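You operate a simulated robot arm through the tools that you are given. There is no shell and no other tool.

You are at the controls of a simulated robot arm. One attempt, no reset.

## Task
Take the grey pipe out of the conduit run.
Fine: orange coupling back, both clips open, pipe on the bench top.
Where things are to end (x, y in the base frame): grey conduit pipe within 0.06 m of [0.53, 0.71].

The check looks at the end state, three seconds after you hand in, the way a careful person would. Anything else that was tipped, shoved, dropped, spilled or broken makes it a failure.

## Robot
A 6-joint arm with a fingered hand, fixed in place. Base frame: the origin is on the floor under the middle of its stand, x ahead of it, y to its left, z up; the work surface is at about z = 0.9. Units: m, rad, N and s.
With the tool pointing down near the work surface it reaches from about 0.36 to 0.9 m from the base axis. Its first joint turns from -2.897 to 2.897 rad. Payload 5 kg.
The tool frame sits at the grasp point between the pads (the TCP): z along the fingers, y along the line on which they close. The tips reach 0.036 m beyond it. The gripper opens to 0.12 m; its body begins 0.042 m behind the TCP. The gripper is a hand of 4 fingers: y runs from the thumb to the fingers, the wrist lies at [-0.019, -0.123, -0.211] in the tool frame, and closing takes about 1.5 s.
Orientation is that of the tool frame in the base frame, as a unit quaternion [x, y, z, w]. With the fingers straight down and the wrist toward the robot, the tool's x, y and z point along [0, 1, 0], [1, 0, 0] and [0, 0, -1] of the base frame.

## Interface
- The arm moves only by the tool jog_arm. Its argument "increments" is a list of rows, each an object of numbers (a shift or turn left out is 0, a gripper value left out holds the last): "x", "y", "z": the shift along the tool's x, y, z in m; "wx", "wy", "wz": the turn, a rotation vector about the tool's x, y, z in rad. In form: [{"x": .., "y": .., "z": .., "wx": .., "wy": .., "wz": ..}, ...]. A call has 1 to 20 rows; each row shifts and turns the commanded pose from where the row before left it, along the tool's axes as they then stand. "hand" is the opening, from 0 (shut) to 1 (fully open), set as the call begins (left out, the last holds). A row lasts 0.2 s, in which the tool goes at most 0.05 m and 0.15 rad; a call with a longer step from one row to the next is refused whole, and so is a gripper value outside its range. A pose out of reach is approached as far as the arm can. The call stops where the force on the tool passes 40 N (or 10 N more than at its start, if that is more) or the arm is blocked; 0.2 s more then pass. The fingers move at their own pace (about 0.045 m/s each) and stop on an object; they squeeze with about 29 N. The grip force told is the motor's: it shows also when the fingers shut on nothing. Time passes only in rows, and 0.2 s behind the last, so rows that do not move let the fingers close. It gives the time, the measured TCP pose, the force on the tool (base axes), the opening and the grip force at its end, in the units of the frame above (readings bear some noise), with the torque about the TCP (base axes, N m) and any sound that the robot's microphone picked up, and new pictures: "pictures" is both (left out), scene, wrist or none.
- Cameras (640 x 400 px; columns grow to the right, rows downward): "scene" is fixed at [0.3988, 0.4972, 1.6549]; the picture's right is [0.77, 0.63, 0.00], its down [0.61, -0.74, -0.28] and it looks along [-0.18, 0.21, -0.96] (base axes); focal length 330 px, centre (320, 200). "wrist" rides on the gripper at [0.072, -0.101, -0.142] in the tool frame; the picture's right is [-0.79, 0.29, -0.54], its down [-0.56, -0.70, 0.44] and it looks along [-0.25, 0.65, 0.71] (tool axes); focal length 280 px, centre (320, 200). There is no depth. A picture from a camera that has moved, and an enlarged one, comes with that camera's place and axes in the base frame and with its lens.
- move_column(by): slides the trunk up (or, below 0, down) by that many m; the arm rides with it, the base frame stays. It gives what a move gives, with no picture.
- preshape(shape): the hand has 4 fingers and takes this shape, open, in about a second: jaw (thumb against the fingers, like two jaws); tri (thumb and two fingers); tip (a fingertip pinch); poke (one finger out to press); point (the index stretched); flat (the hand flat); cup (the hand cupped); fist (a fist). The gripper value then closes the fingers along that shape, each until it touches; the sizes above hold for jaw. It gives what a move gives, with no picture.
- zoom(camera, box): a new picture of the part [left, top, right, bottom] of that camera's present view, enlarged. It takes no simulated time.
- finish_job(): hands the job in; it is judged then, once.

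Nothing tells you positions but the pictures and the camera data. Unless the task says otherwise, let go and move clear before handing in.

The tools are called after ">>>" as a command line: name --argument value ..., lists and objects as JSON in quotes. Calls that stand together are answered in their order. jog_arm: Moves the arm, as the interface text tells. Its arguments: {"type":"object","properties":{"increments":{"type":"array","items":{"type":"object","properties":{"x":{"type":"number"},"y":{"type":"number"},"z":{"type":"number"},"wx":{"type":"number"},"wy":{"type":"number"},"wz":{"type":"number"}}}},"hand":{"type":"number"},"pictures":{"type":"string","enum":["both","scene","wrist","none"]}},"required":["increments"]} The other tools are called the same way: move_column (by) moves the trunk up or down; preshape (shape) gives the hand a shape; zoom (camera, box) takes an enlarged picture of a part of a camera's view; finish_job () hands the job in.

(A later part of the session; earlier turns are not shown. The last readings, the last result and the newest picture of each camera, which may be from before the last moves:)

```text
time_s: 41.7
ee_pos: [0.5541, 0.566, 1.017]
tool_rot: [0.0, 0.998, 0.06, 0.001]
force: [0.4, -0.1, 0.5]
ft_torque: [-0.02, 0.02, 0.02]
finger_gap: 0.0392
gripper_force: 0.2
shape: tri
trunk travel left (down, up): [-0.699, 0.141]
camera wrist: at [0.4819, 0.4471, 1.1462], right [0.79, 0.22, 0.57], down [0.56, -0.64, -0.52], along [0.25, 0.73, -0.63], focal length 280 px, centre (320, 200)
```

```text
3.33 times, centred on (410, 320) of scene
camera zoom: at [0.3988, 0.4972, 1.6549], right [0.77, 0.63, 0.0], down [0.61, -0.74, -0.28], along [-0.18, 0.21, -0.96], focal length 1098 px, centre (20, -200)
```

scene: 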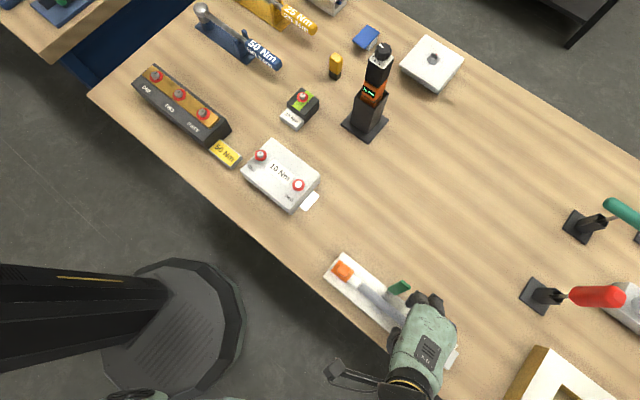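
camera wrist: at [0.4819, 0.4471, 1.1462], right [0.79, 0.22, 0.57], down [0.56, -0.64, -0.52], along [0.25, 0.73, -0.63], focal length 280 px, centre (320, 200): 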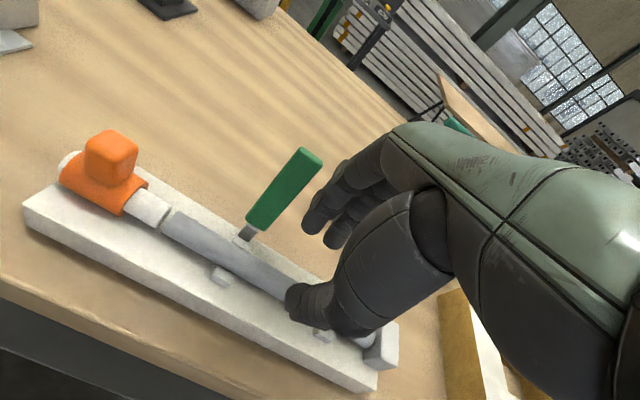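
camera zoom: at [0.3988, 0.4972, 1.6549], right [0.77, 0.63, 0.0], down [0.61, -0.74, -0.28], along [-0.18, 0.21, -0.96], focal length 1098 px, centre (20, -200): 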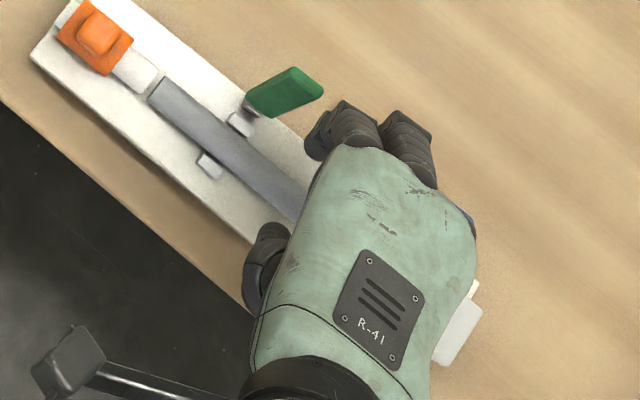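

>>> jog_arm --increments '[{"y": -0.0016, "z": 0.0098}, {"y": -0.0016, "z": 0.0098}, {"y": -0.0016, "z": 0.0098}, {"y": -0.0016, "z": 0.0098}]' --hand 0.32

>>> zoom --camera "wrist" --box '[200, 140, 400, 340]'

>>> zoom --camera "scene" --box '[350, 260, 470, 380]'

```text
time_s: 42.7
ee_pos: [0.5526, 0.5628, 0.9787]
tool_rot: [0.0, 0.998, 0.06, 0.001]
force: [0.2, -0.3, -0.1]
ft_torque: [0.0, 0.03, -0.02]
finger_gap: 0.0389
gripper_force: 0.1
shape: tri
trunk travel left (down, up): [-0.699, 0.141]
camera wrist: at [0.4806, 0.4438, 1.1071], right [0.79, 0.22, 0.57], down [0.56, -0.64, -0.52], along [0.25, 0.73, -0.63], focal length 280 px, centre (320, 200)
```

scene: 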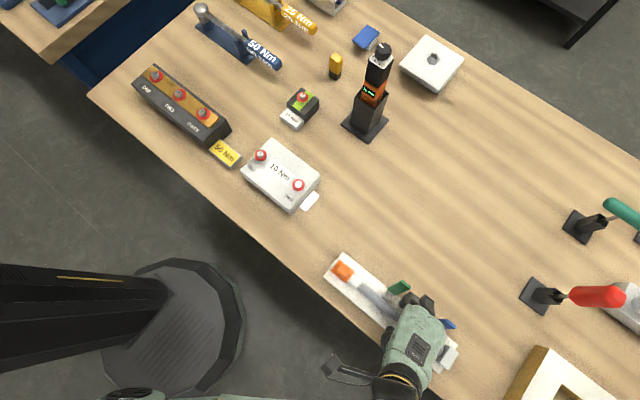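
wrist: 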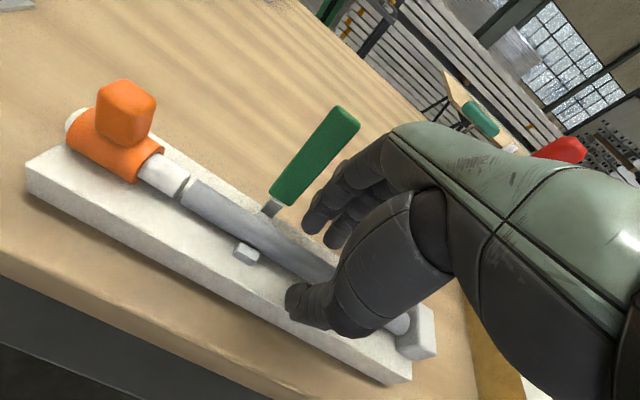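

```text
2.00 times, centred on (300, 240) of wrist
camera zoom: at [0.4806, 0.4438, 1.1071], right [0.79, 0.22, 0.57], down [0.56, -0.64, -0.52], along [0.25, 0.73, -0.63], focal length 561 px, centre (360, 120)
```

zoom: 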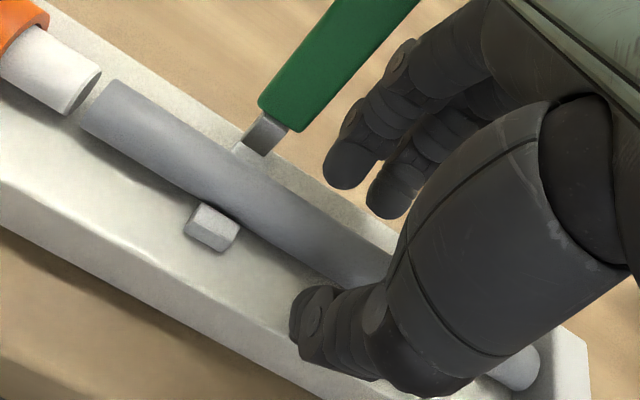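

```text
3.33 times, centred on (410, 320) of scene
camera zoom: at [0.3988, 0.4972, 1.6549], right [0.77, 0.63, 0.0], down [0.61, -0.74, -0.28], along [-0.18, 0.21, -0.96], focal length 1098 px, centre (20, -200)
```

zoom: 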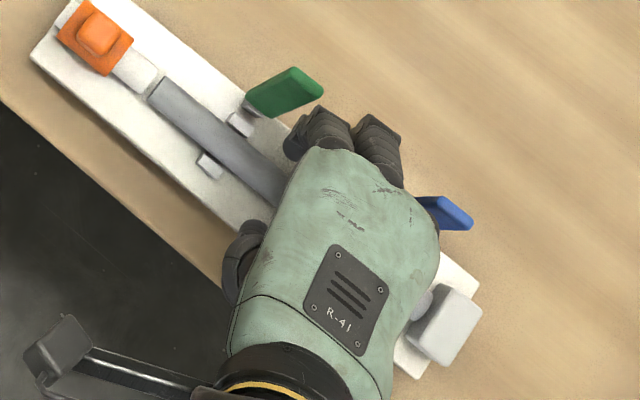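

>>> jog_arm --increments '[{"z": 0.004}, {"z": 0.004}, {"z": 0.003}]' --hand 0.32 --pictures "none"

>>> zoom --camera "wrist" --box '[240, 150, 400, 310]'

```text
time_s: 43.5
ee_pos: [0.5522, 0.5622, 0.9708]
tool_rot: [0.0, 0.998, 0.062, 0.001]
force: [-0.1, -1.8, 12.5]
ft_torque: [-0.43, 0.05, 0.02]
finger_gap: 0.039
gripper_force: 0.1
shape: tri
trunk travel left (down, up): [-0.699, 0.141]
```

```text
2.50 times, centred on (320, 230) of wrist
camera zoom: at [0.4801, 0.444, 1.0995], right [0.79, 0.22, 0.58], down [0.56, -0.64, -0.52], along [0.25, 0.74, -0.63], focal length 701 px, centre (320, 125)
```

zoom: 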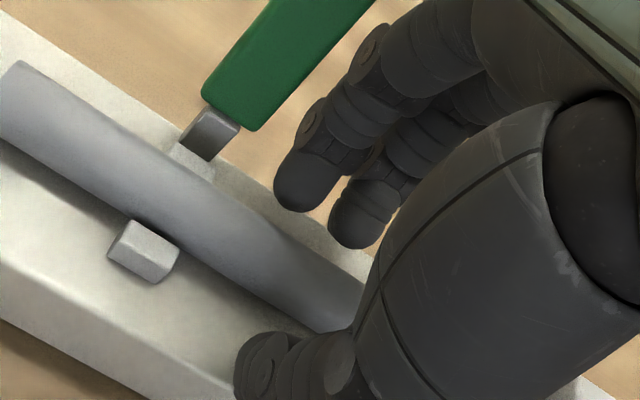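

The thumb just touches the plate again while the fingertips sit slightly above the pipe's mid-height. I'll take out most of the remaining tilt, which lifts the thumb and lowers the fingers, and then re-check.

>>> jog_arm --increments '[{"z": -0.003}, {"y": 0.0015, "wx": 0.035}, {"y": 0.0015, "wx": 0.035}, {"z": 0.002}, {"z": 0.002}, {}]' --hand 0.32

>>> zoom --camera "wrist" --box '[240, 150, 400, 310]'

>>> zoom --camera "scene" --box '[350, 260, 470, 380]'

```text
time_s: 44.9
ee_pos: [0.5526, 0.5675, 0.9689]
tool_rot: [0.0, 1.0, 0.027, 0.001]
force: [-0.9, -1.5, 6.2]
ft_torque: [-0.22, 0.02, 0.02]
finger_gap: 0.0389
gripper_force: 0.1
shape: tri
trunk travel left (down, up): [-0.699, 0.141]
camera wrist: at [0.48, 0.4573, 1.1059], right [0.79, 0.26, 0.56], down [0.56, -0.68, -0.48], along [0.25, 0.69, -0.68], focal length 280 px, centre (320, 200)
```

scene: 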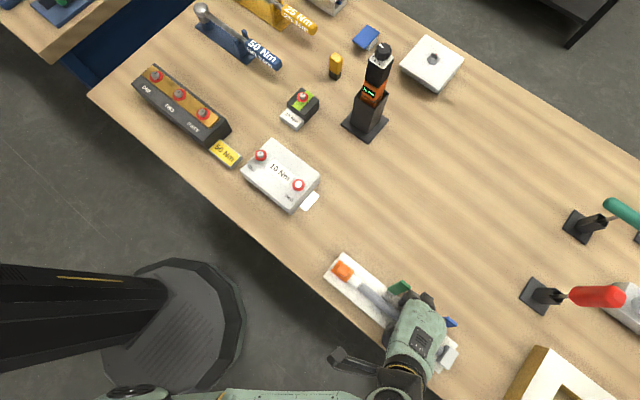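
wrist: 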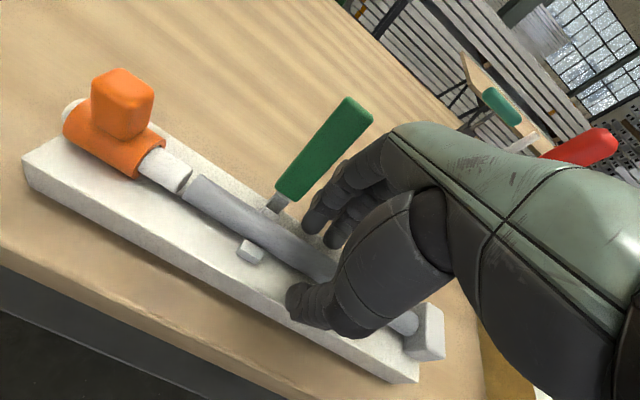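

```text
2.50 times, centred on (320, 230) of wrist
camera zoom: at [0.48, 0.4573, 1.1059], right [0.79, 0.26, 0.56], down [0.56, -0.68, -0.48], along [0.25, 0.69, -0.68], focal length 701 px, centre (320, 125)
```

zoom: 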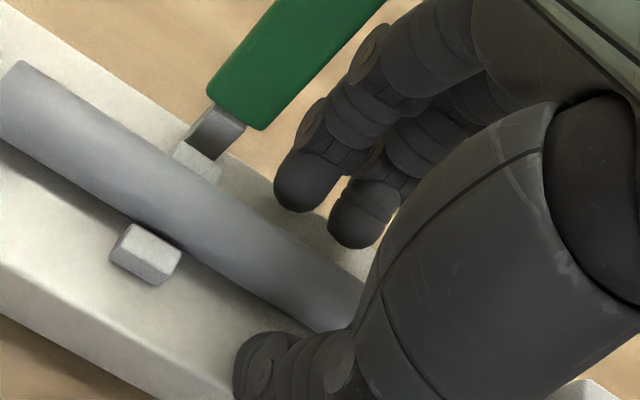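

```text
3.33 times, centred on (410, 320) of scene
camera zoom: at [0.3988, 0.4972, 1.6549], right [0.77, 0.63, 0.0], down [0.61, -0.74, -0.28], along [-0.18, 0.21, -0.96], focal length 1098 px, centre (20, -200)
```

zoom: 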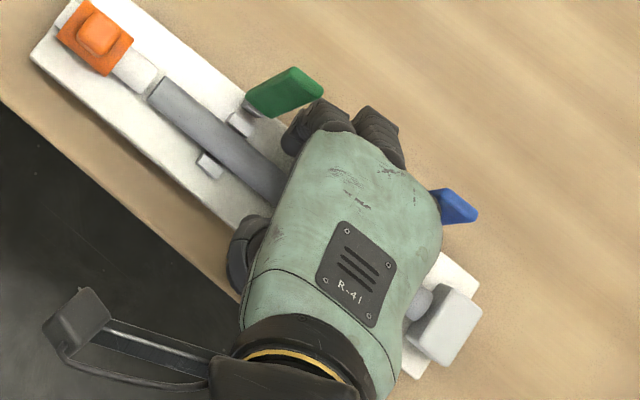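

Both fingertips are now at about the pipe's mid-height and the thumb is barely touching. Closing on the pipe.

>>> jog_arm --increments '[{"z": -0.001}, {}, {}, {}, {}, {}]' --hand 0.0

>>> zoom --camera "wrist" --box '[240, 150, 400, 310]'

>>> zoom --camera "scene" --box '[350, 260, 470, 380]'

```text
time_s: 46.3
ee_pos: [0.5526, 0.5687, 0.9674]
tool_rot: [0.0, 1.0, 0.026, 0.001]
force: [-2.1, 5.3, 1.7]
ft_torque: [0.27, -0.12, 0.0]
finger_gap: 0.0186
gripper_force: 28.8
shape: tri
trunk travel left (down, up): [-0.699, 0.141]
camera wrist: at [0.4798, 0.459, 1.1054], right [0.79, 0.26, 0.56], down [0.56, -0.68, -0.48], along [0.25, 0.69, -0.68], focal length 280 px, centre (320, 200)
```

scene: 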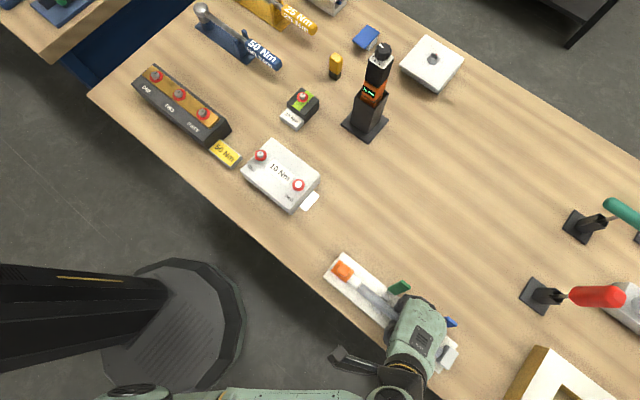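
wrist: 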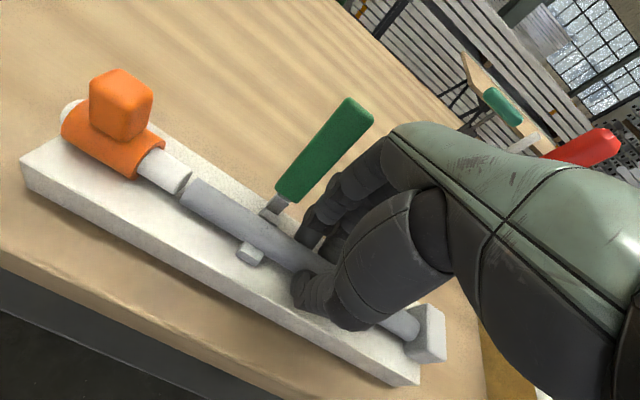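

```text
2.50 times, centred on (320, 230) of wrist
camera zoom: at [0.4798, 0.459, 1.1054], right [0.79, 0.26, 0.56], down [0.56, -0.68, -0.48], along [0.25, 0.69, -0.68], focal length 701 px, centre (320, 125)
```

zoom: 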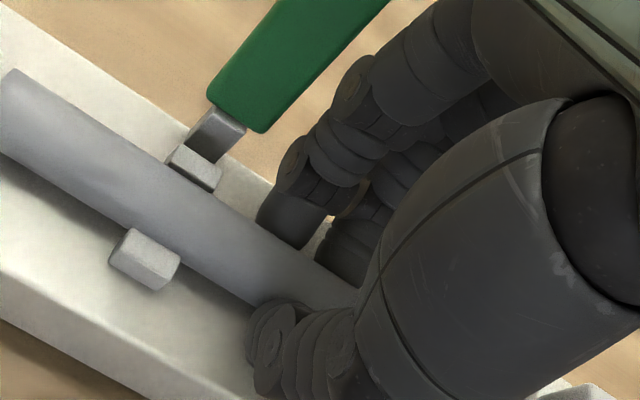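

```text
3.33 times, centred on (410, 320) of scene
camera zoom: at [0.3988, 0.4972, 1.6549], right [0.77, 0.63, 0.0], down [0.61, -0.74, -0.28], along [-0.18, 0.21, -0.96], focal length 1098 px, centre (20, -200)
```

zoom: 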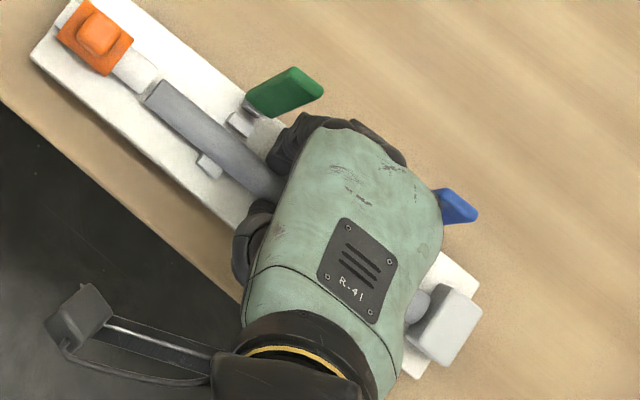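

The pipe is gripped at 28.8 N. I'll lift slowly straight up and watch the force and the picture.

>>> jog_arm --increments '[{"y": 0.0003, "z": -0.005}, {"y": 0.0003, "z": -0.005}, {"y": 0.0005, "z": -0.01}, {"y": 0.0005, "z": -0.01}]' --hand 0.0

>>> zoom --camera "wrist" --box '[160, 140, 400, 380]'

>>> zoom --camera "scene" --box '[330, 250, 480, 380]'

```text
time_s: 47.3
ee_pos: [0.5519, 0.5665, 0.9978]
tool_rot: [0.0, 1.0, 0.025, -0.001]
force: [0.6, -0.1, -0.7]
ft_torque: [0.02, -0.01, 0.02]
finger_gap: 0.0179
gripper_force: 29.0
shape: tri
trunk travel left (down, up): [-0.699, 0.141]
camera wrist: at [0.4804, 0.4576, 1.1355], right [0.79, 0.26, 0.56], down [0.56, -0.68, -0.48], along [0.25, 0.69, -0.68], focal length 280 px, centre (320, 200)
```

scene: 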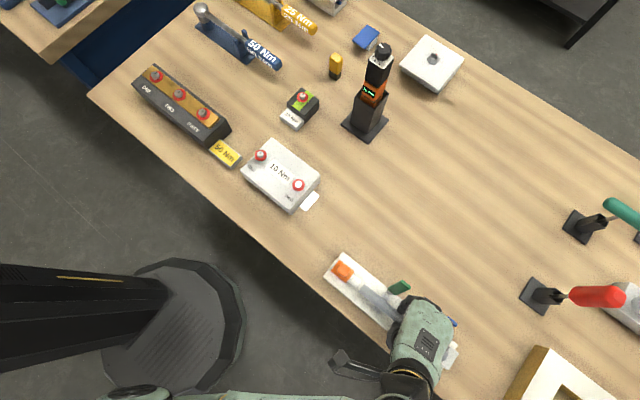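
wrist: 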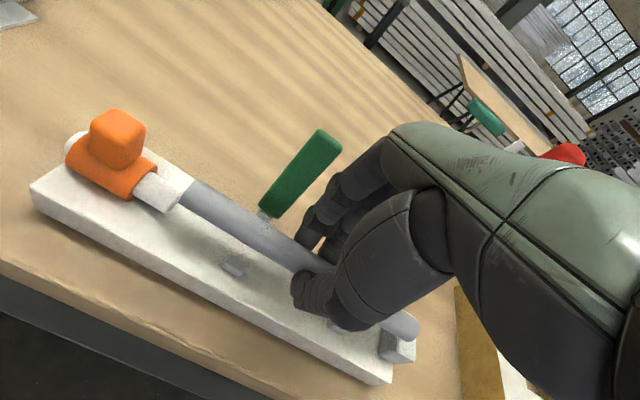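

```text
1.67 times, centred on (280, 260) of wrist
camera zoom: at [0.4804, 0.4576, 1.1355], right [0.79, 0.26, 0.56], down [0.56, -0.68, -0.48], along [0.25, 0.69, -0.68], focal length 467 px, centre (387, 100)
```

zoom: 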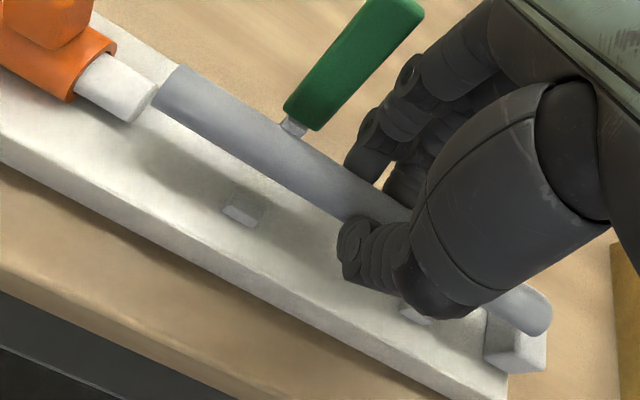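

```text
3.08 times, centred on (405, 315) of scene
camera zoom: at [0.3988, 0.4972, 1.6549], right [0.77, 0.63, 0.0], down [0.61, -0.74, -0.28], along [-0.18, 0.21, -0.96], focal length 1014 px, centre (58, -154)
```

zoom: 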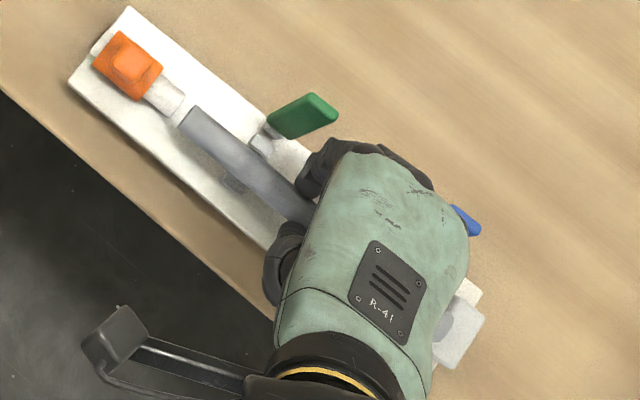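

The pipe came out cleanly and is held level. I'll lift it above the raised clips before moving over the bench.

>>> jog_arm --increments '[{"y": 0.001, "z": -0.02}, {"y": 0.001, "z": -0.02}, {"y": 0.001, "z": -0.02}, {"y": 0.001, "z": -0.02}, {"y": 0.001, "z": -0.02}, {"y": 0.001, "z": -0.02}]' --hand 0.0

>>> zoom --camera "scene" --box '[310, 230, 490, 380]'

```text
time_s: 48.7
ee_pos: [0.5527, 0.567, 1.1186]
tool_rot: [0.0, 1.0, 0.025, 0.0]
force: [-0.2, 0.5, -1.4]
ft_torque: [0.02, -0.01, 0.0]
finger_gap: 0.0184
gripper_force: 28.6
shape: tri
trunk travel left (down, up): [-0.699, 0.141]
camera wrist: at [0.4807, 0.457, 1.2552], right [0.79, 0.26, 0.56], down [0.56, -0.68, -0.48], along [0.25, 0.69, -0.68], focal length 280 px, centre (320, 200)
```

scene: 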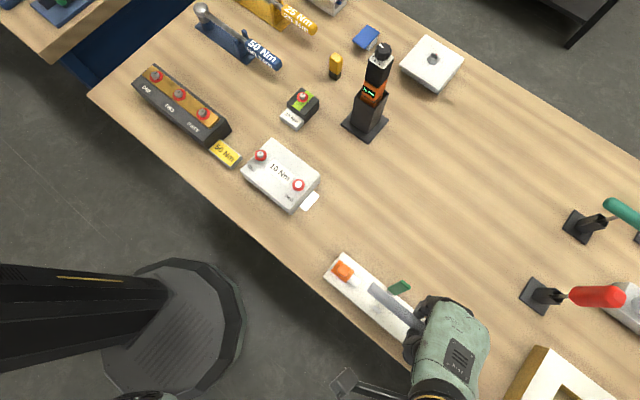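
wrist: 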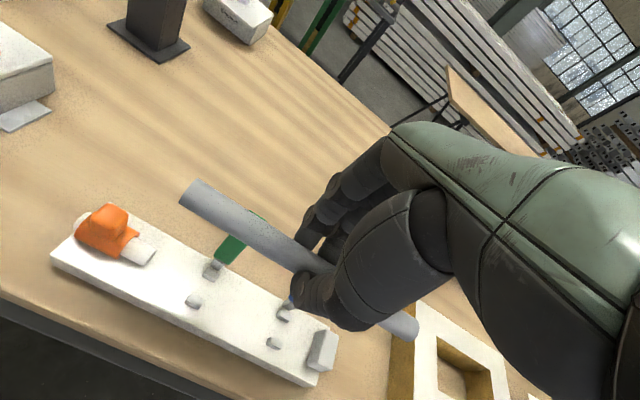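

```text
2.67 times, centred on (400, 305) of scene
camera zoom: at [0.3988, 0.4972, 1.6549], right [0.77, 0.63, 0.0], down [0.61, -0.74, -0.28], along [-0.18, 0.21, -0.96], focal length 879 px, centre (107, -80)
```

zoom: 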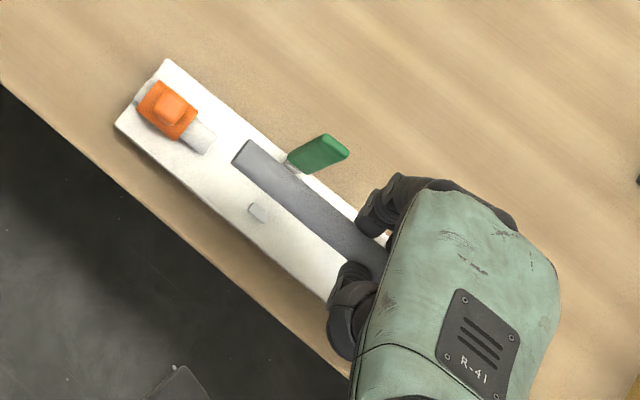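

The pipe is clear of the run. I'll carry it in +y over the free bench area toward (0.535, 0.71) at this height.

>>> jog_arm --increments '[{"x": 0.003, "y": 0.0238, "z": 0.0012}, {"x": 0.003, "y": 0.0238, "z": 0.0012}, {"x": 0.003, "y": 0.0238, "z": 0.0012}, {"x": 0.003, "y": 0.0238, "z": 0.0012}, {"x": 0.003, "y": 0.0238, "z": 0.0012}, {"x": 0.003, "y": 0.0238, "z": 0.0012}, {}]' --hand 0.0

>>> zoom --camera "scene" --box '[320, 190, 500, 370]'

```text
time_s: 50.3
ee_pos: [0.5348, 0.7095, 1.1198]
tool_rot: [0.0, 1.0, 0.026, 0.001]
force: [0.5, 0.2, -0.8]
ft_torque: [0.01, -0.03, 0.03]
finger_gap: 0.018
gripper_force: 29.2
shape: tri
trunk travel left (down, up): [-0.699, 0.141]
camera wrist: at [0.4621, 0.6001, 1.2562], right [0.79, 0.26, 0.56], down [0.56, -0.68, -0.48], along [0.25, 0.69, -0.68], focal length 280 px, centre (320, 200)
```

scene: 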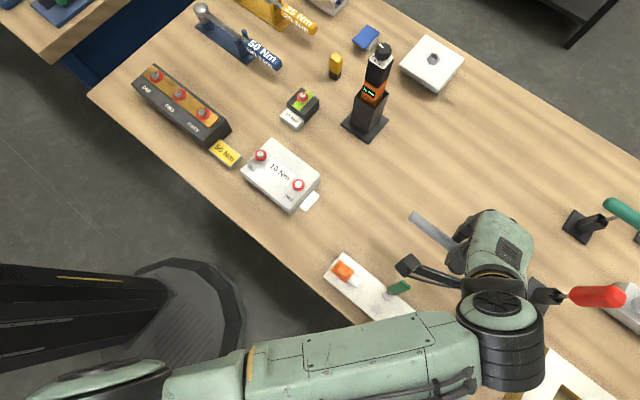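
wrist: 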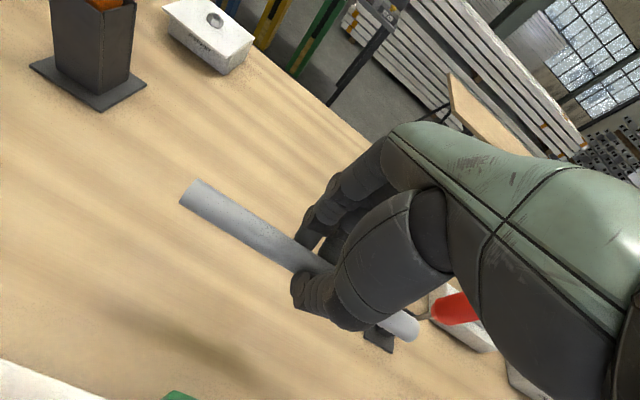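

```text
2.22 times, centred on (410, 280) of scene
camera zoom: at [0.3988, 0.4972, 1.6549], right [0.77, 0.63, 0.0], down [0.61, -0.74, -0.28], along [-0.18, 0.21, -0.96], focal length 732 px, centre (120, 22)
```

zoom: 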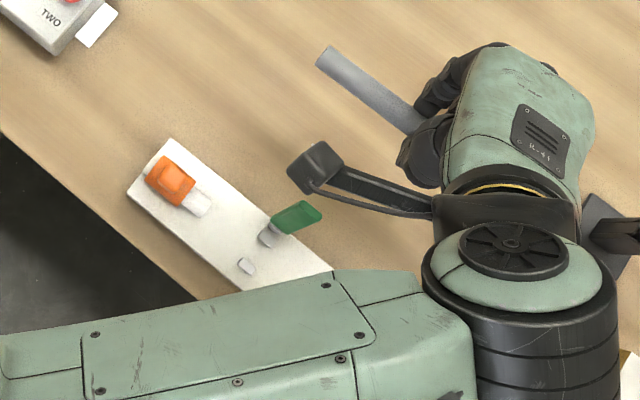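

The pipe is over the target area and the spot below is bare wood. I'll lower in stages, checking that the hand and wrist camera stay clear of the open clips.

>>> jog_arm --increments '[{"y": -0.001, "z": 0.02}, {"y": -0.001, "z": 0.02}, {"y": -0.001, "z": 0.02}, {"y": -0.001, "z": 0.02}, {"y": -0.001, "z": 0.02}]' --hand 0.0

>>> zoom --camera "scene" --box '[320, 190, 500, 370]'

```text
time_s: 51.5
ee_pos: [0.5258, 0.692, 1.0203]
tool_rot: [0.0, 1.0, 0.025, 0.001]
force: [1.1, 0.1, -1.1]
ft_torque: [-0.01, 0.01, -0.01]
finger_gap: 0.0183
gripper_force: 28.6
shape: tri
out of reach, approached as far as the arm can: row 1, 2, 3, 4, 5
trunk travel left (down, up): [-0.699, 0.141]
camera wrist: at [0.4531, 0.5827, 1.1578], right [0.79, 0.26, 0.56], down [0.56, -0.68, -0.48], along [0.25, 0.69, -0.68], focal length 280 px, centre (320, 200)
```

scene: 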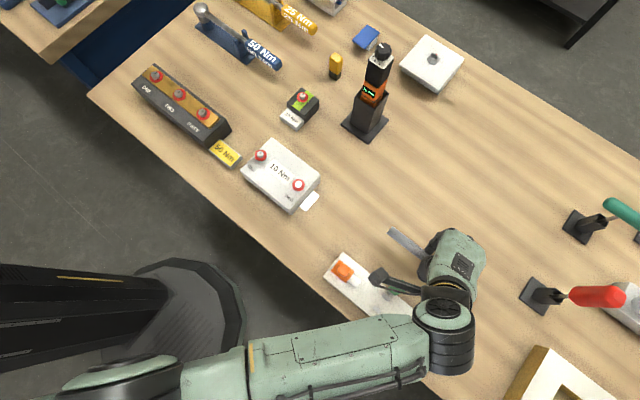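
wrist: 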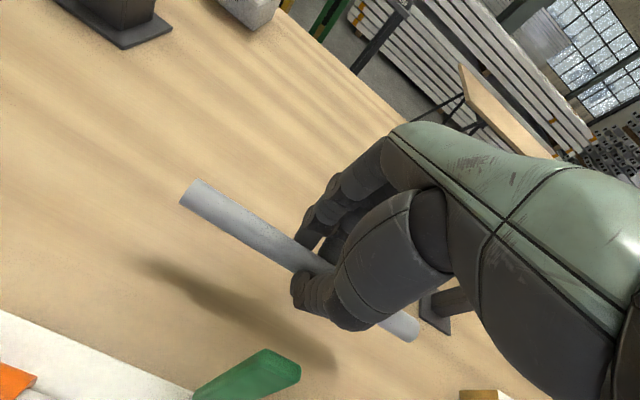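

```text
2.22 times, centred on (410, 280) of scene
camera zoom: at [0.3988, 0.4972, 1.6549], right [0.77, 0.63, 0.0], down [0.61, -0.74, -0.28], along [-0.18, 0.21, -0.96], focal length 732 px, centre (120, 22)
```

zoom: 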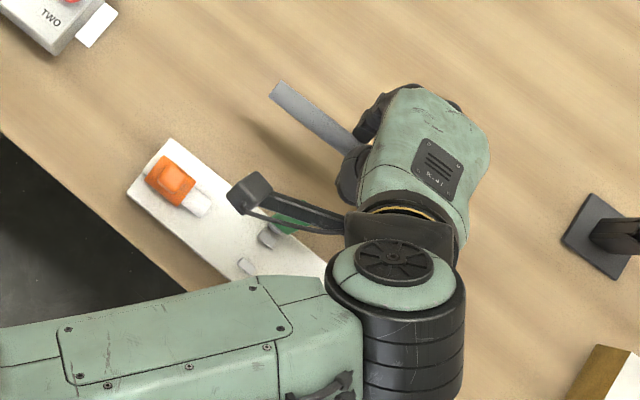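

The arm ran out of reach and pulled in slightly, to (0.526, 0.692, 1.02). The trunk can do the lowering instead. I'll go back up to where (0.535, 0.71) was reachable and then bring the whole arm down with the column.

>>> jog_arm --increments '[{"y": 0.001, "z": -0.02}, {"y": 0.001, "z": -0.02}, {"y": 0.001, "z": -0.02}, {"y": 0.001, "z": -0.02}, {"y": 0.001, "z": -0.02}]' --hand 0.0 --pictures "scene"

```text
time_s: 52.7
ee_pos: [0.5354, 0.7035, 1.1203]
tool_rot: [-0.001, 1.0, 0.025, 0.0]
force: [-0.2, 0.2, -0.6]
ft_torque: [0.02, 0.03, 0.01]
finger_gap: 0.0182
gripper_force: 29.1
shape: tri
out of reach, approached as far as the arm can: row 2, 3, 4
trunk travel left (down, up): [-0.699, 0.141]
```

scene: 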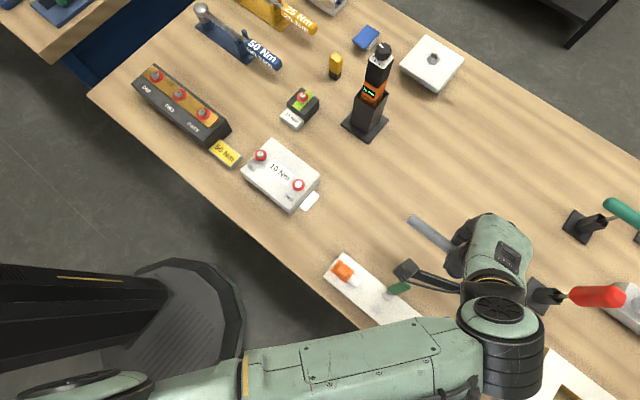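

>>> jog_arm --increments '[{"y": 0.006}]' --hand 0.0 --pictures "none"

>>> move_column --by -0.1

>>> zoom --camera "scene" --box '[320, 190, 560, 390]'

>>> zoom --camera "wrist" --box '[0, 0, 640, 400]'

```text
time_s: 53.1
ee_pos: [0.5326, 0.7073, 1.1194]
tool_rot: [0.001, 1.0, 0.025, 0.001]
force: [1.1, -0.6, -0.8]
ft_torque: [-0.02, 0.0, -0.01]
finger_gap: 0.0181
gripper_force: 29.0
shape: tri
trunk travel left (down, up): [-0.699, 0.141]
```

```text
time_s: 54.4
ee_pos: [0.5337, 0.7075, 1.0197]
tool_rot: [0.0, 1.0, 0.025, 0.0]
force: [0.2, 1.0, -1.0]
ft_torque: [-0.03, 0.03, 0.0]
finger_gap: 0.0179
gripper_force: 28.9
shape: tri
trunk travel left (down, up): [-0.599, 0.241]
```

```text
2.00 times, centred on (440, 290) of scene
camera zoom: at [0.3988, 0.4972, 1.6549], right [0.77, 0.63, 0.0], down [0.61, -0.74, -0.28], along [-0.18, 0.21, -0.96], focal length 659 px, centre (80, 20)
```

zoom: 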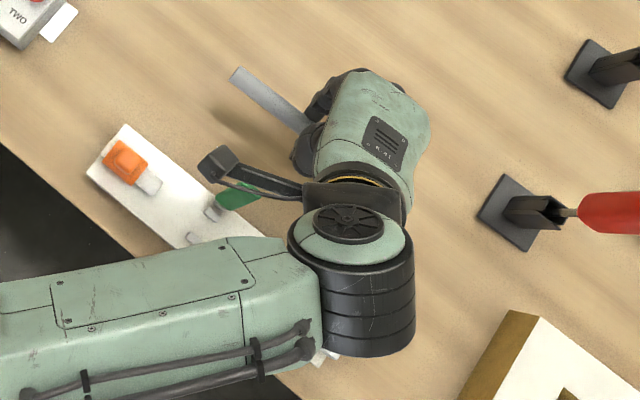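

```text
1.00 times, centred on (320, 200) of wrist (not enlarged: the box is as wide or as high as the picture)
camera zoom: at [0.4613, 0.5983, 1.1569], right [0.79, 0.26, 0.56], down [0.56, -0.68, -0.48], along [0.25, 0.69, -0.68], focal length 280 px, centre (320, 200)
```

zoom: 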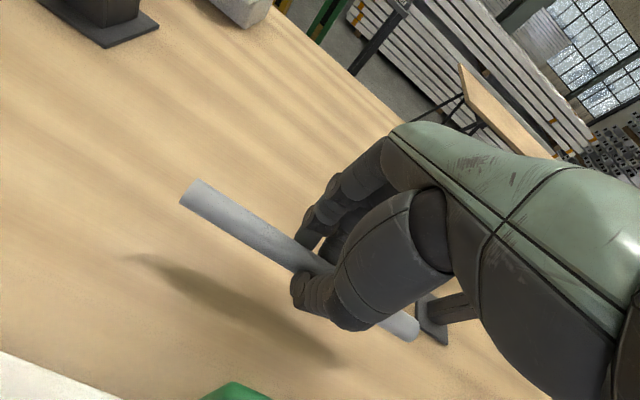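

>>> move_column --by -0.05

>>> zoom --camera "scene" --box '[320, 190, 560, 390]'

>>> zoom --camera "wrist" --box '[120, 120, 440, 400]'

```text
time_s: 55.4
ee_pos: [0.5327, 0.7072, 0.9703]
tool_rot: [0.0, 1.0, 0.026, 0.001]
force: [0.0, 0.1, -1.2]
ft_torque: [0.01, 0.01, -0.02]
finger_gap: 0.0181
gripper_force: 28.8
shape: tri
trunk travel left (down, up): [-0.549, 0.291]
```

```text
2.00 times, centred on (440, 290) of scene
camera zoom: at [0.3988, 0.4972, 1.6549], right [0.77, 0.63, 0.0], down [0.61, -0.74, -0.28], along [-0.18, 0.21, -0.96], focal length 659 px, centre (80, 20)
```

zoom: 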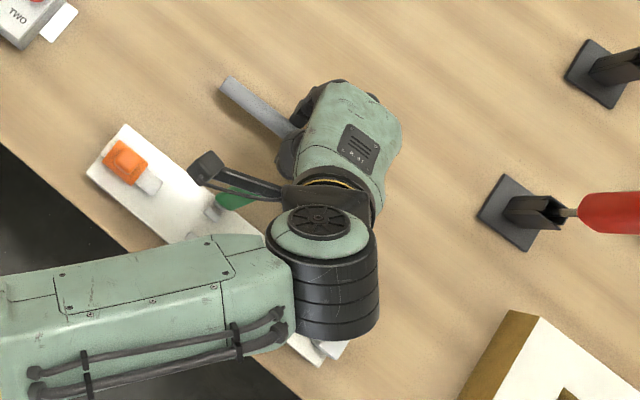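

```text
1.43 times, centred on (280, 260) of wrist
camera zoom: at [0.4614, 0.5983, 1.1068], right [0.79, 0.26, 0.56], down [0.56, -0.68, -0.48], along [0.25, 0.69, -0.68], focal length 401 px, centre (377, 114)
```

zoom: 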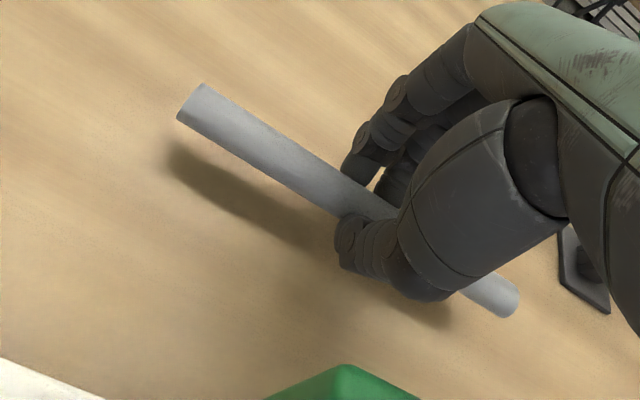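

>>> move_column --by -0.02

>>> zoom --camera "wrist" --box '[120, 120, 440, 400]'

```text
time_s: 56.0
ee_pos: [0.5326, 0.707, 0.9497]
tool_rot: [0.001, 1.0, 0.025, 0.002]
force: [-0.1, -0.1, -0.3]
ft_torque: [0.05, 0.02, -0.01]
finger_gap: 0.018
gripper_force: 28.8
shape: tri
trunk travel left (down, up): [-0.529, 0.311]
```

```text
1.43 times, centred on (280, 260) of wrist
camera zoom: at [0.4613, 0.5982, 1.0868], right [0.79, 0.26, 0.56], down [0.56, -0.68, -0.48], along [0.25, 0.69, -0.68], focal length 401 px, centre (377, 114)
```

zoom: 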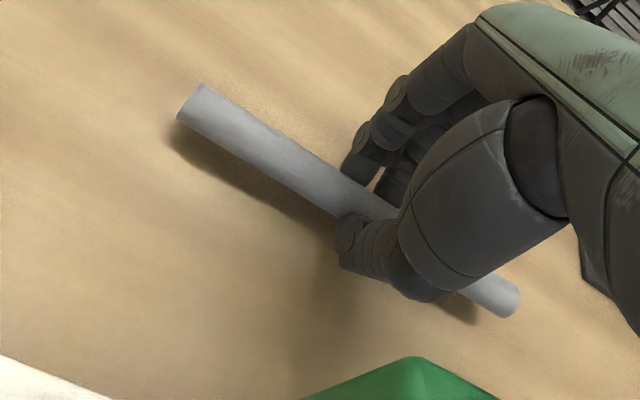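

>>> move_column --by -0.006

>>> zoom --camera "wrist" --box '[120, 120, 440, 400]'

```text
time_s: 56.6
ee_pos: [0.5352, 0.7067, 0.943]
tool_rot: [-0.001, 1.0, 0.025, 0.0]
force: [-0.4, -0.2, 0.1]
ft_torque: [0.02, -0.04, 0.01]
finger_gap: 0.0181
gripper_force: 29.0
shape: tri
trunk travel left (down, up): [-0.523, 0.317]
```

```text
1.43 times, centred on (280, 260) of wrist
camera zoom: at [0.4614, 0.5983, 1.0807], right [0.79, 0.26, 0.56], down [0.56, -0.68, -0.48], along [0.25, 0.69, -0.68], focal length 401 px, centre (377, 114)
```

zoom: 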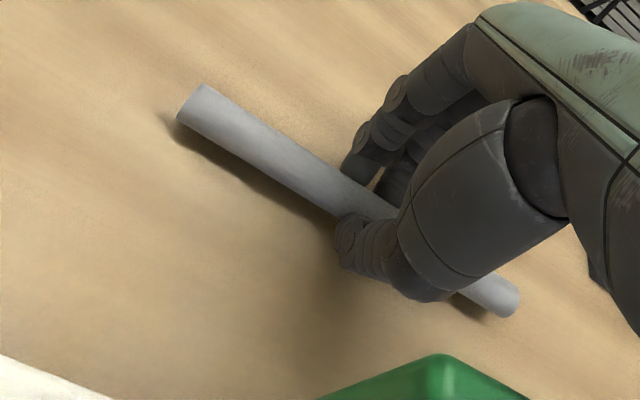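

>>> move_column --by -0.003

>>> move_column --by -0.002

>>> zoom --camera "wrist" --box '[120, 120, 440, 400]'

```text
time_s: 57.1
ee_pos: [0.5344, 0.7086, 0.9411]
tool_rot: [0.001, 1.0, 0.026, 0.0]
force: [-0.1, -0.8, -1.2]
ft_torque: [0.04, -0.02, -0.01]
finger_gap: 0.0181
gripper_force: 29.3
shape: tri
trunk travel left (down, up): [-0.52, 0.32]
```

```text
time_s: 57.6
ee_pos: [0.5339, 0.7071, 0.9389]
tool_rot: [0.0, 1.0, 0.025, -0.001]
force: [-0.5, -0.4, 0.3]
ft_torque: [-0.03, 0.03, -0.02]
finger_gap: 0.0184
gripper_force: 28.9
shape: tri
trunk travel left (down, up): [-0.518, 0.322]
```

```text
1.43 times, centred on (280, 260) of wrist
camera zoom: at [0.4614, 0.5983, 1.0758], right [0.79, 0.26, 0.56], down [0.56, -0.68, -0.48], along [0.25, 0.69, -0.68], focal length 401 px, centre (377, 114)
```

zoom: 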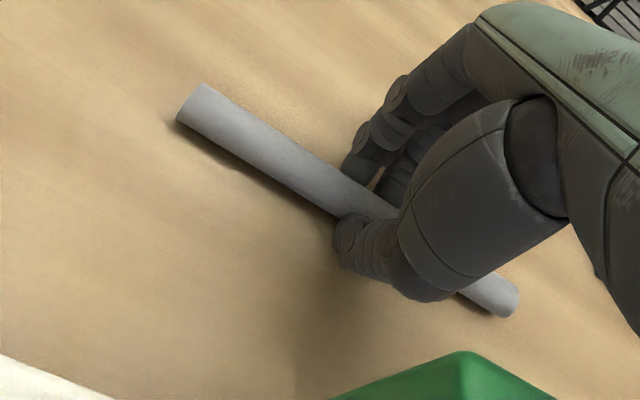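

>>> move_column --by -0.002

>>> move_column --by -0.002

>>> zoom --camera "wrist" --box '[120, 120, 440, 400]'

```text
time_s: 58.1
ee_pos: [0.5333, 0.7072, 0.9388]
tool_rot: [0.0, 1.0, 0.026, 0.0]
force: [0.3, -0.2, 5.7]
ft_torque: [-0.02, -0.02, -0.02]
finger_gap: 0.018
gripper_force: 28.3
shape: tri
trunk travel left (down, up): [-0.516, 0.324]
```

```text
time_s: 58.6
ee_pos: [0.5333, 0.706, 0.938]
tool_rot: [0.0, 1.0, 0.027, 0.001]
force: [0.6, 1.7, 13.3]
ft_torque: [0.05, 0.0, 0.0]
finger_gap: 0.0182
gripper_force: 28.5
shape: tri
trunk travel left (down, up): [-0.514, 0.326]
```

```text
1.43 times, centred on (280, 260) of wrist
camera zoom: at [0.4609, 0.5975, 1.0744], right [0.79, 0.26, 0.56], down [0.56, -0.68, -0.48], along [0.25, 0.69, -0.68], focal length 401 px, centre (377, 114)
```

zoom: 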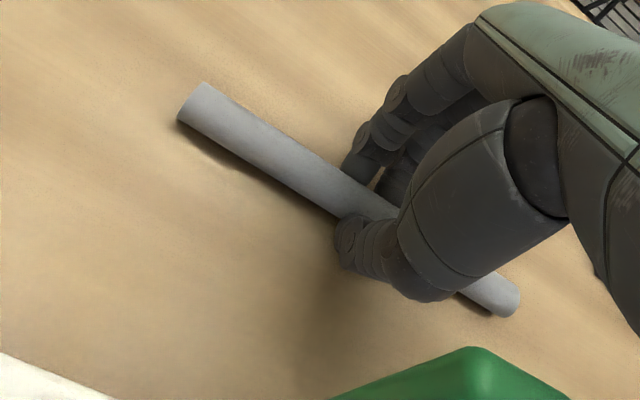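

The pipe is on the bench: upward force with almost no torque, so it sits flat. I'll ease the pressure a little and open the fingers gently.

>>> move_column --by 0.002

>>> jog_arm --increments '[{}, {}, {}]' --hand 0.3

>>> zoom --camera "wrist" --box '[120, 120, 440, 400]'

```text
time_s: 59.2
ee_pos: [0.5337, 0.7069, 0.9382]
tool_rot: [0.0, 1.0, 0.026, 0.001]
force: [2.2, 3.5, 12.7]
ft_torque: [0.12, -0.04, -0.03]
finger_gap: 0.0179
gripper_force: 29.5
shape: tri
trunk travel left (down, up): [-0.516, 0.324]
```

```text
time_s: 60.0
ee_pos: [0.5327, 0.7066, 0.9382]
tool_rot: [0.0, 1.0, 0.026, 0.001]
force: [0.4, 2.2, 9.3]
ft_torque: [-0.11, 0.03, 0.01]
finger_gap: 0.0356
gripper_force: 0.0
shape: tri
trunk travel left (down, up): [-0.516, 0.324]
camera wrist: at [0.4606, 0.5977, 1.0744], right [0.79, 0.26, 0.56], down [0.56, -0.68, -0.48], along [0.25, 0.69, -0.68], focal length 280 px, centre (320, 200)
```

scene: 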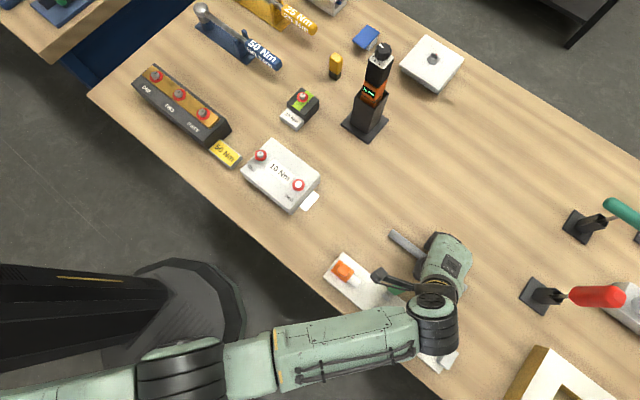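
wrist: 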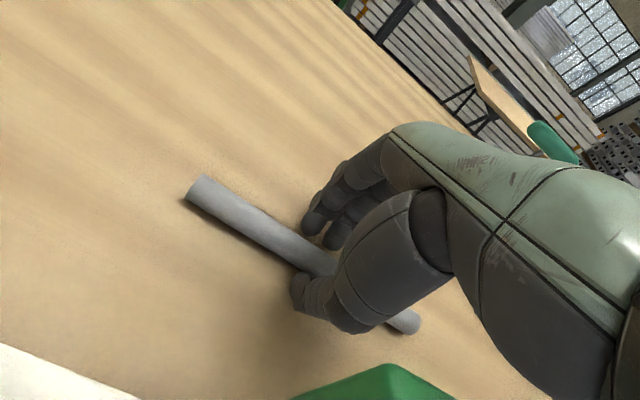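

```text
1.43 times, centred on (280, 260) of wrist
camera zoom: at [0.4606, 0.5977, 1.0744], right [0.79, 0.26, 0.56], down [0.56, -0.68, -0.48], along [0.25, 0.69, -0.68], focal length 401 px, centre (377, 114)
```

zoom: 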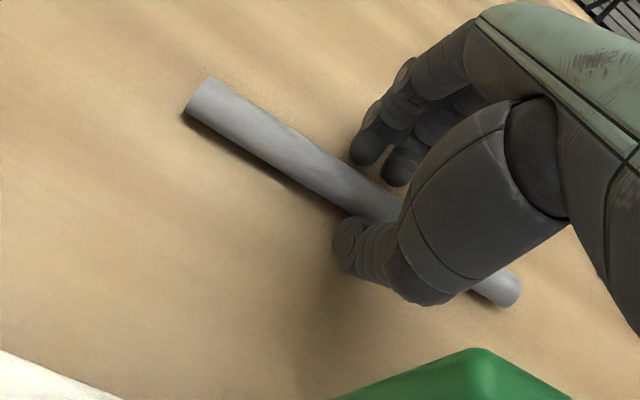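

The pipe is released and lying on the bench. I'll rise slightly, open a bit more, then lift straight up with the column so that the fingers don't drag it.

>>> move_column --by 0.004

>>> jog_arm --increments '[{}, {}]' --hand 0.45 --pictures "none"

>>> zoom --camera "wrist" --box '[120, 120, 440, 400]'

```text
time_s: 60.5
ee_pos: [0.5334, 0.7074, 0.9388]
tool_rot: [0.0, 1.0, 0.023, 0.0]
force: [-0.5, 0.1, 0.1]
ft_torque: [0.0, -0.02, -0.01]
finger_gap: 0.0356
gripper_force: 0.0
shape: tri
trunk travel left (down, up): [-0.52, 0.32]
```

```text
time_s: 61.1
ee_pos: [0.5338, 0.7081, 0.9413]
tool_rot: [0.0, 1.0, 0.025, 0.0]
force: [0.8, -0.3, -0.6]
ft_torque: [0.05, 0.01, -0.03]
finger_gap: 0.0536
gripper_force: 0.0
shape: tri
trunk travel left (down, up): [-0.52, 0.32]
```

```text
1.43 times, centred on (280, 260) of wrist
camera zoom: at [0.4615, 0.5983, 1.0775], right [0.79, 0.26, 0.56], down [0.56, -0.68, -0.48], along [0.25, 0.69, -0.68], focal length 401 px, centre (377, 114)
```

zoom: 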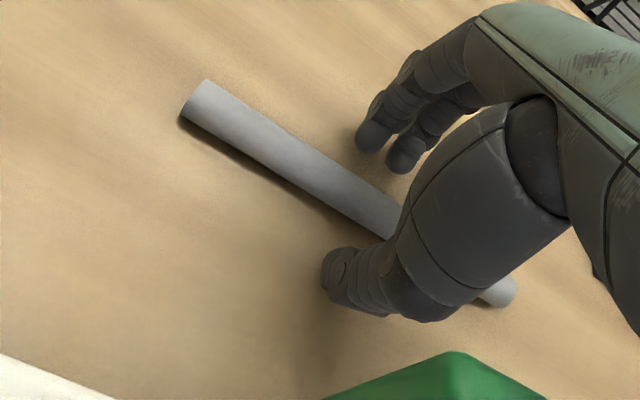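

>>> move_column --by 0.15

>>> jog_arm --increments '[{}]'

>>> zoom --camera "scene" --box '[310, 190, 510, 390]'

```text
time_s: 62.9
ee_pos: [0.5347, 0.7071, 1.09]
tool_rot: [0.0, 1.0, 0.026, 0.0]
force: [-0.6, -0.2, 0.9]
ft_torque: [0.01, 0.02, 0.0]
finger_gap: 0.0537
gripper_force: 0.2
shape: tri
trunk travel left (down, up): [-0.67, 0.17]
```

```text
time_s: 63.2
ee_pos: [0.5328, 0.7078, 1.0907]
tool_rot: [0.0, 1.0, 0.025, -0.001]
force: [0.1, -1.1, -0.2]
ft_torque: [0.02, -0.01, 0.02]
finger_gap: 0.0534
gripper_force: 0.1
shape: tri
trunk travel left (down, up): [-0.67, 0.17]
camera wrist: at [0.4614, 0.5983, 1.2277], right [0.79, 0.26, 0.56], down [0.56, -0.68, -0.48], along [0.25, 0.69, -0.68], focal length 280 px, centre (320, 200)
```

scene: 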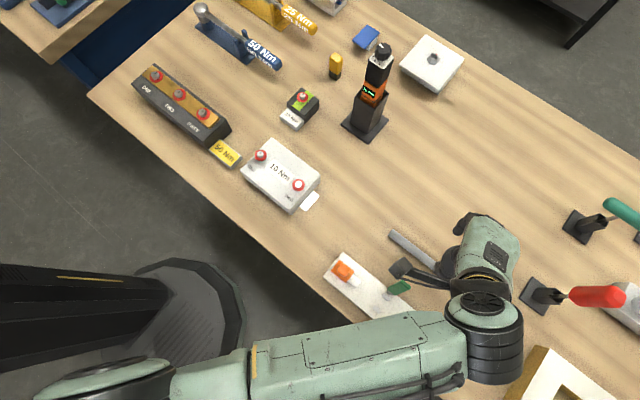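
wrist: 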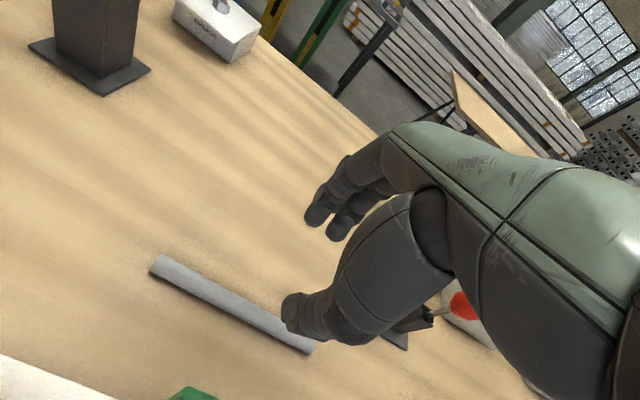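

```text
2.00 times, centred on (410, 290) of scene
camera zoom: at [0.3988, 0.4972, 1.6549], right [0.77, 0.63, 0.0], down [0.61, -0.74, -0.28], along [-0.18, 0.21, -0.96], focal length 659 px, centre (140, 20)
```

zoom: 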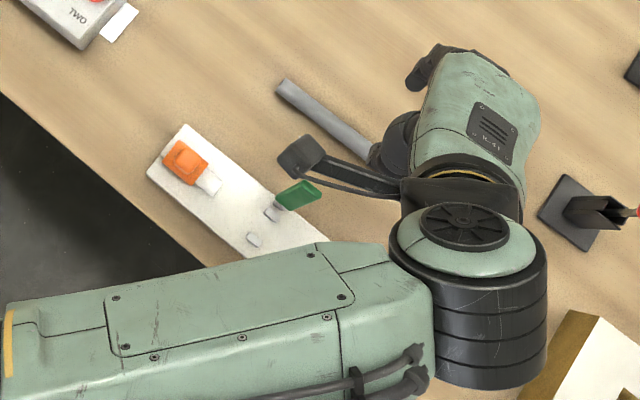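

The pipe stays put. I'll pull the arm back and up so I can inspect the whole scene.

>>> jog_arm --increments '[{"z": -0.03}, {"z": -0.03}, {"z": -0.03}, {"x": 0.02, "y": -0.035}, {"x": 0.02, "y": -0.035}, {"x": 0.02, "y": -0.035}, {"x": 0.02, "y": -0.035}, {"x": 0.02, "y": -0.035}, {"x": 0.02, "y": -0.035}, {"x": 0.02, "y": -0.035}, {"x": 0.02, "y": -0.035}]'

>>> zoom --camera "scene" --box '[310, 190, 510, 390]'

>>> zoom --camera "wrist" --box '[0, 100, 400, 400]'

```text
time_s: 65.7
ee_pos: [0.5618, 0.6882, 1.1715]
tool_rot: [0.0, 1.0, 0.025, -0.001]
force: [-0.6, 0.3, -0.8]
ft_torque: [0.0, -0.01, -0.01]
finger_gap: 0.0537
gripper_force: 0.1
shape: tri
out of reach, approached as far as the arm can: row 2, 4, 5, 6, 7, 8, 9, 10, 11
trunk travel left (down, up): [-0.67, 0.17]
camera wrist: at [0.4892, 0.5799, 1.308], right [0.79, 0.26, 0.56], down [0.56, -0.68, -0.48], along [0.25, 0.69, -0.68], focal length 280 px, centre (320, 200)
```

scene: 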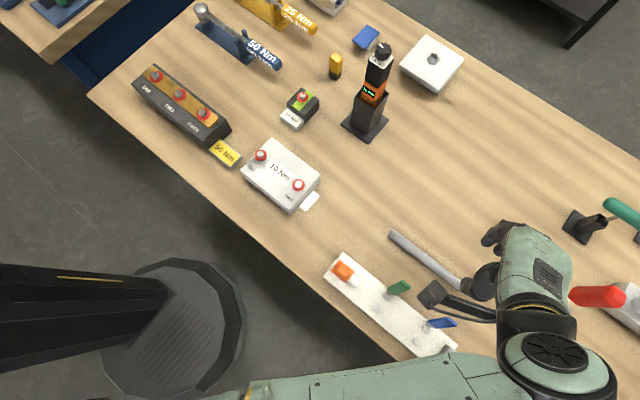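
wrist: 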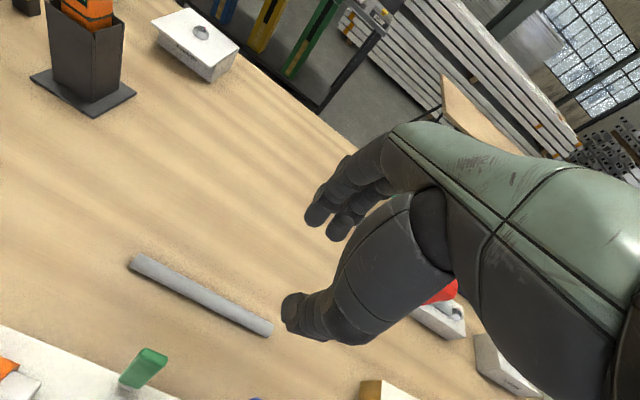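

```text
2.00 times, centred on (410, 290) of scene
camera zoom: at [0.3988, 0.4972, 1.6549], right [0.77, 0.63, 0.0], down [0.61, -0.74, -0.28], along [-0.18, 0.21, -0.96], focal length 659 px, centre (140, 20)
```

zoom: 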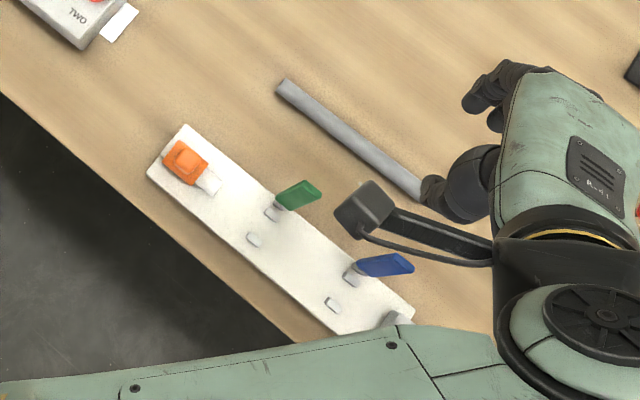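

```text
1.33 times, centred on (200, 250) of wrist
camera zoom: at [0.4892, 0.5799, 1.308], right [0.79, 0.26, 0.56], down [0.56, -0.68, -0.48], along [0.25, 0.69, -0.68], focal length 374 px, centre (480, 133)
```

zoom: 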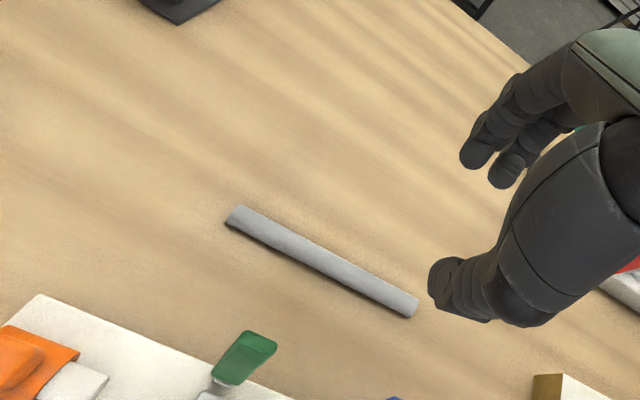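

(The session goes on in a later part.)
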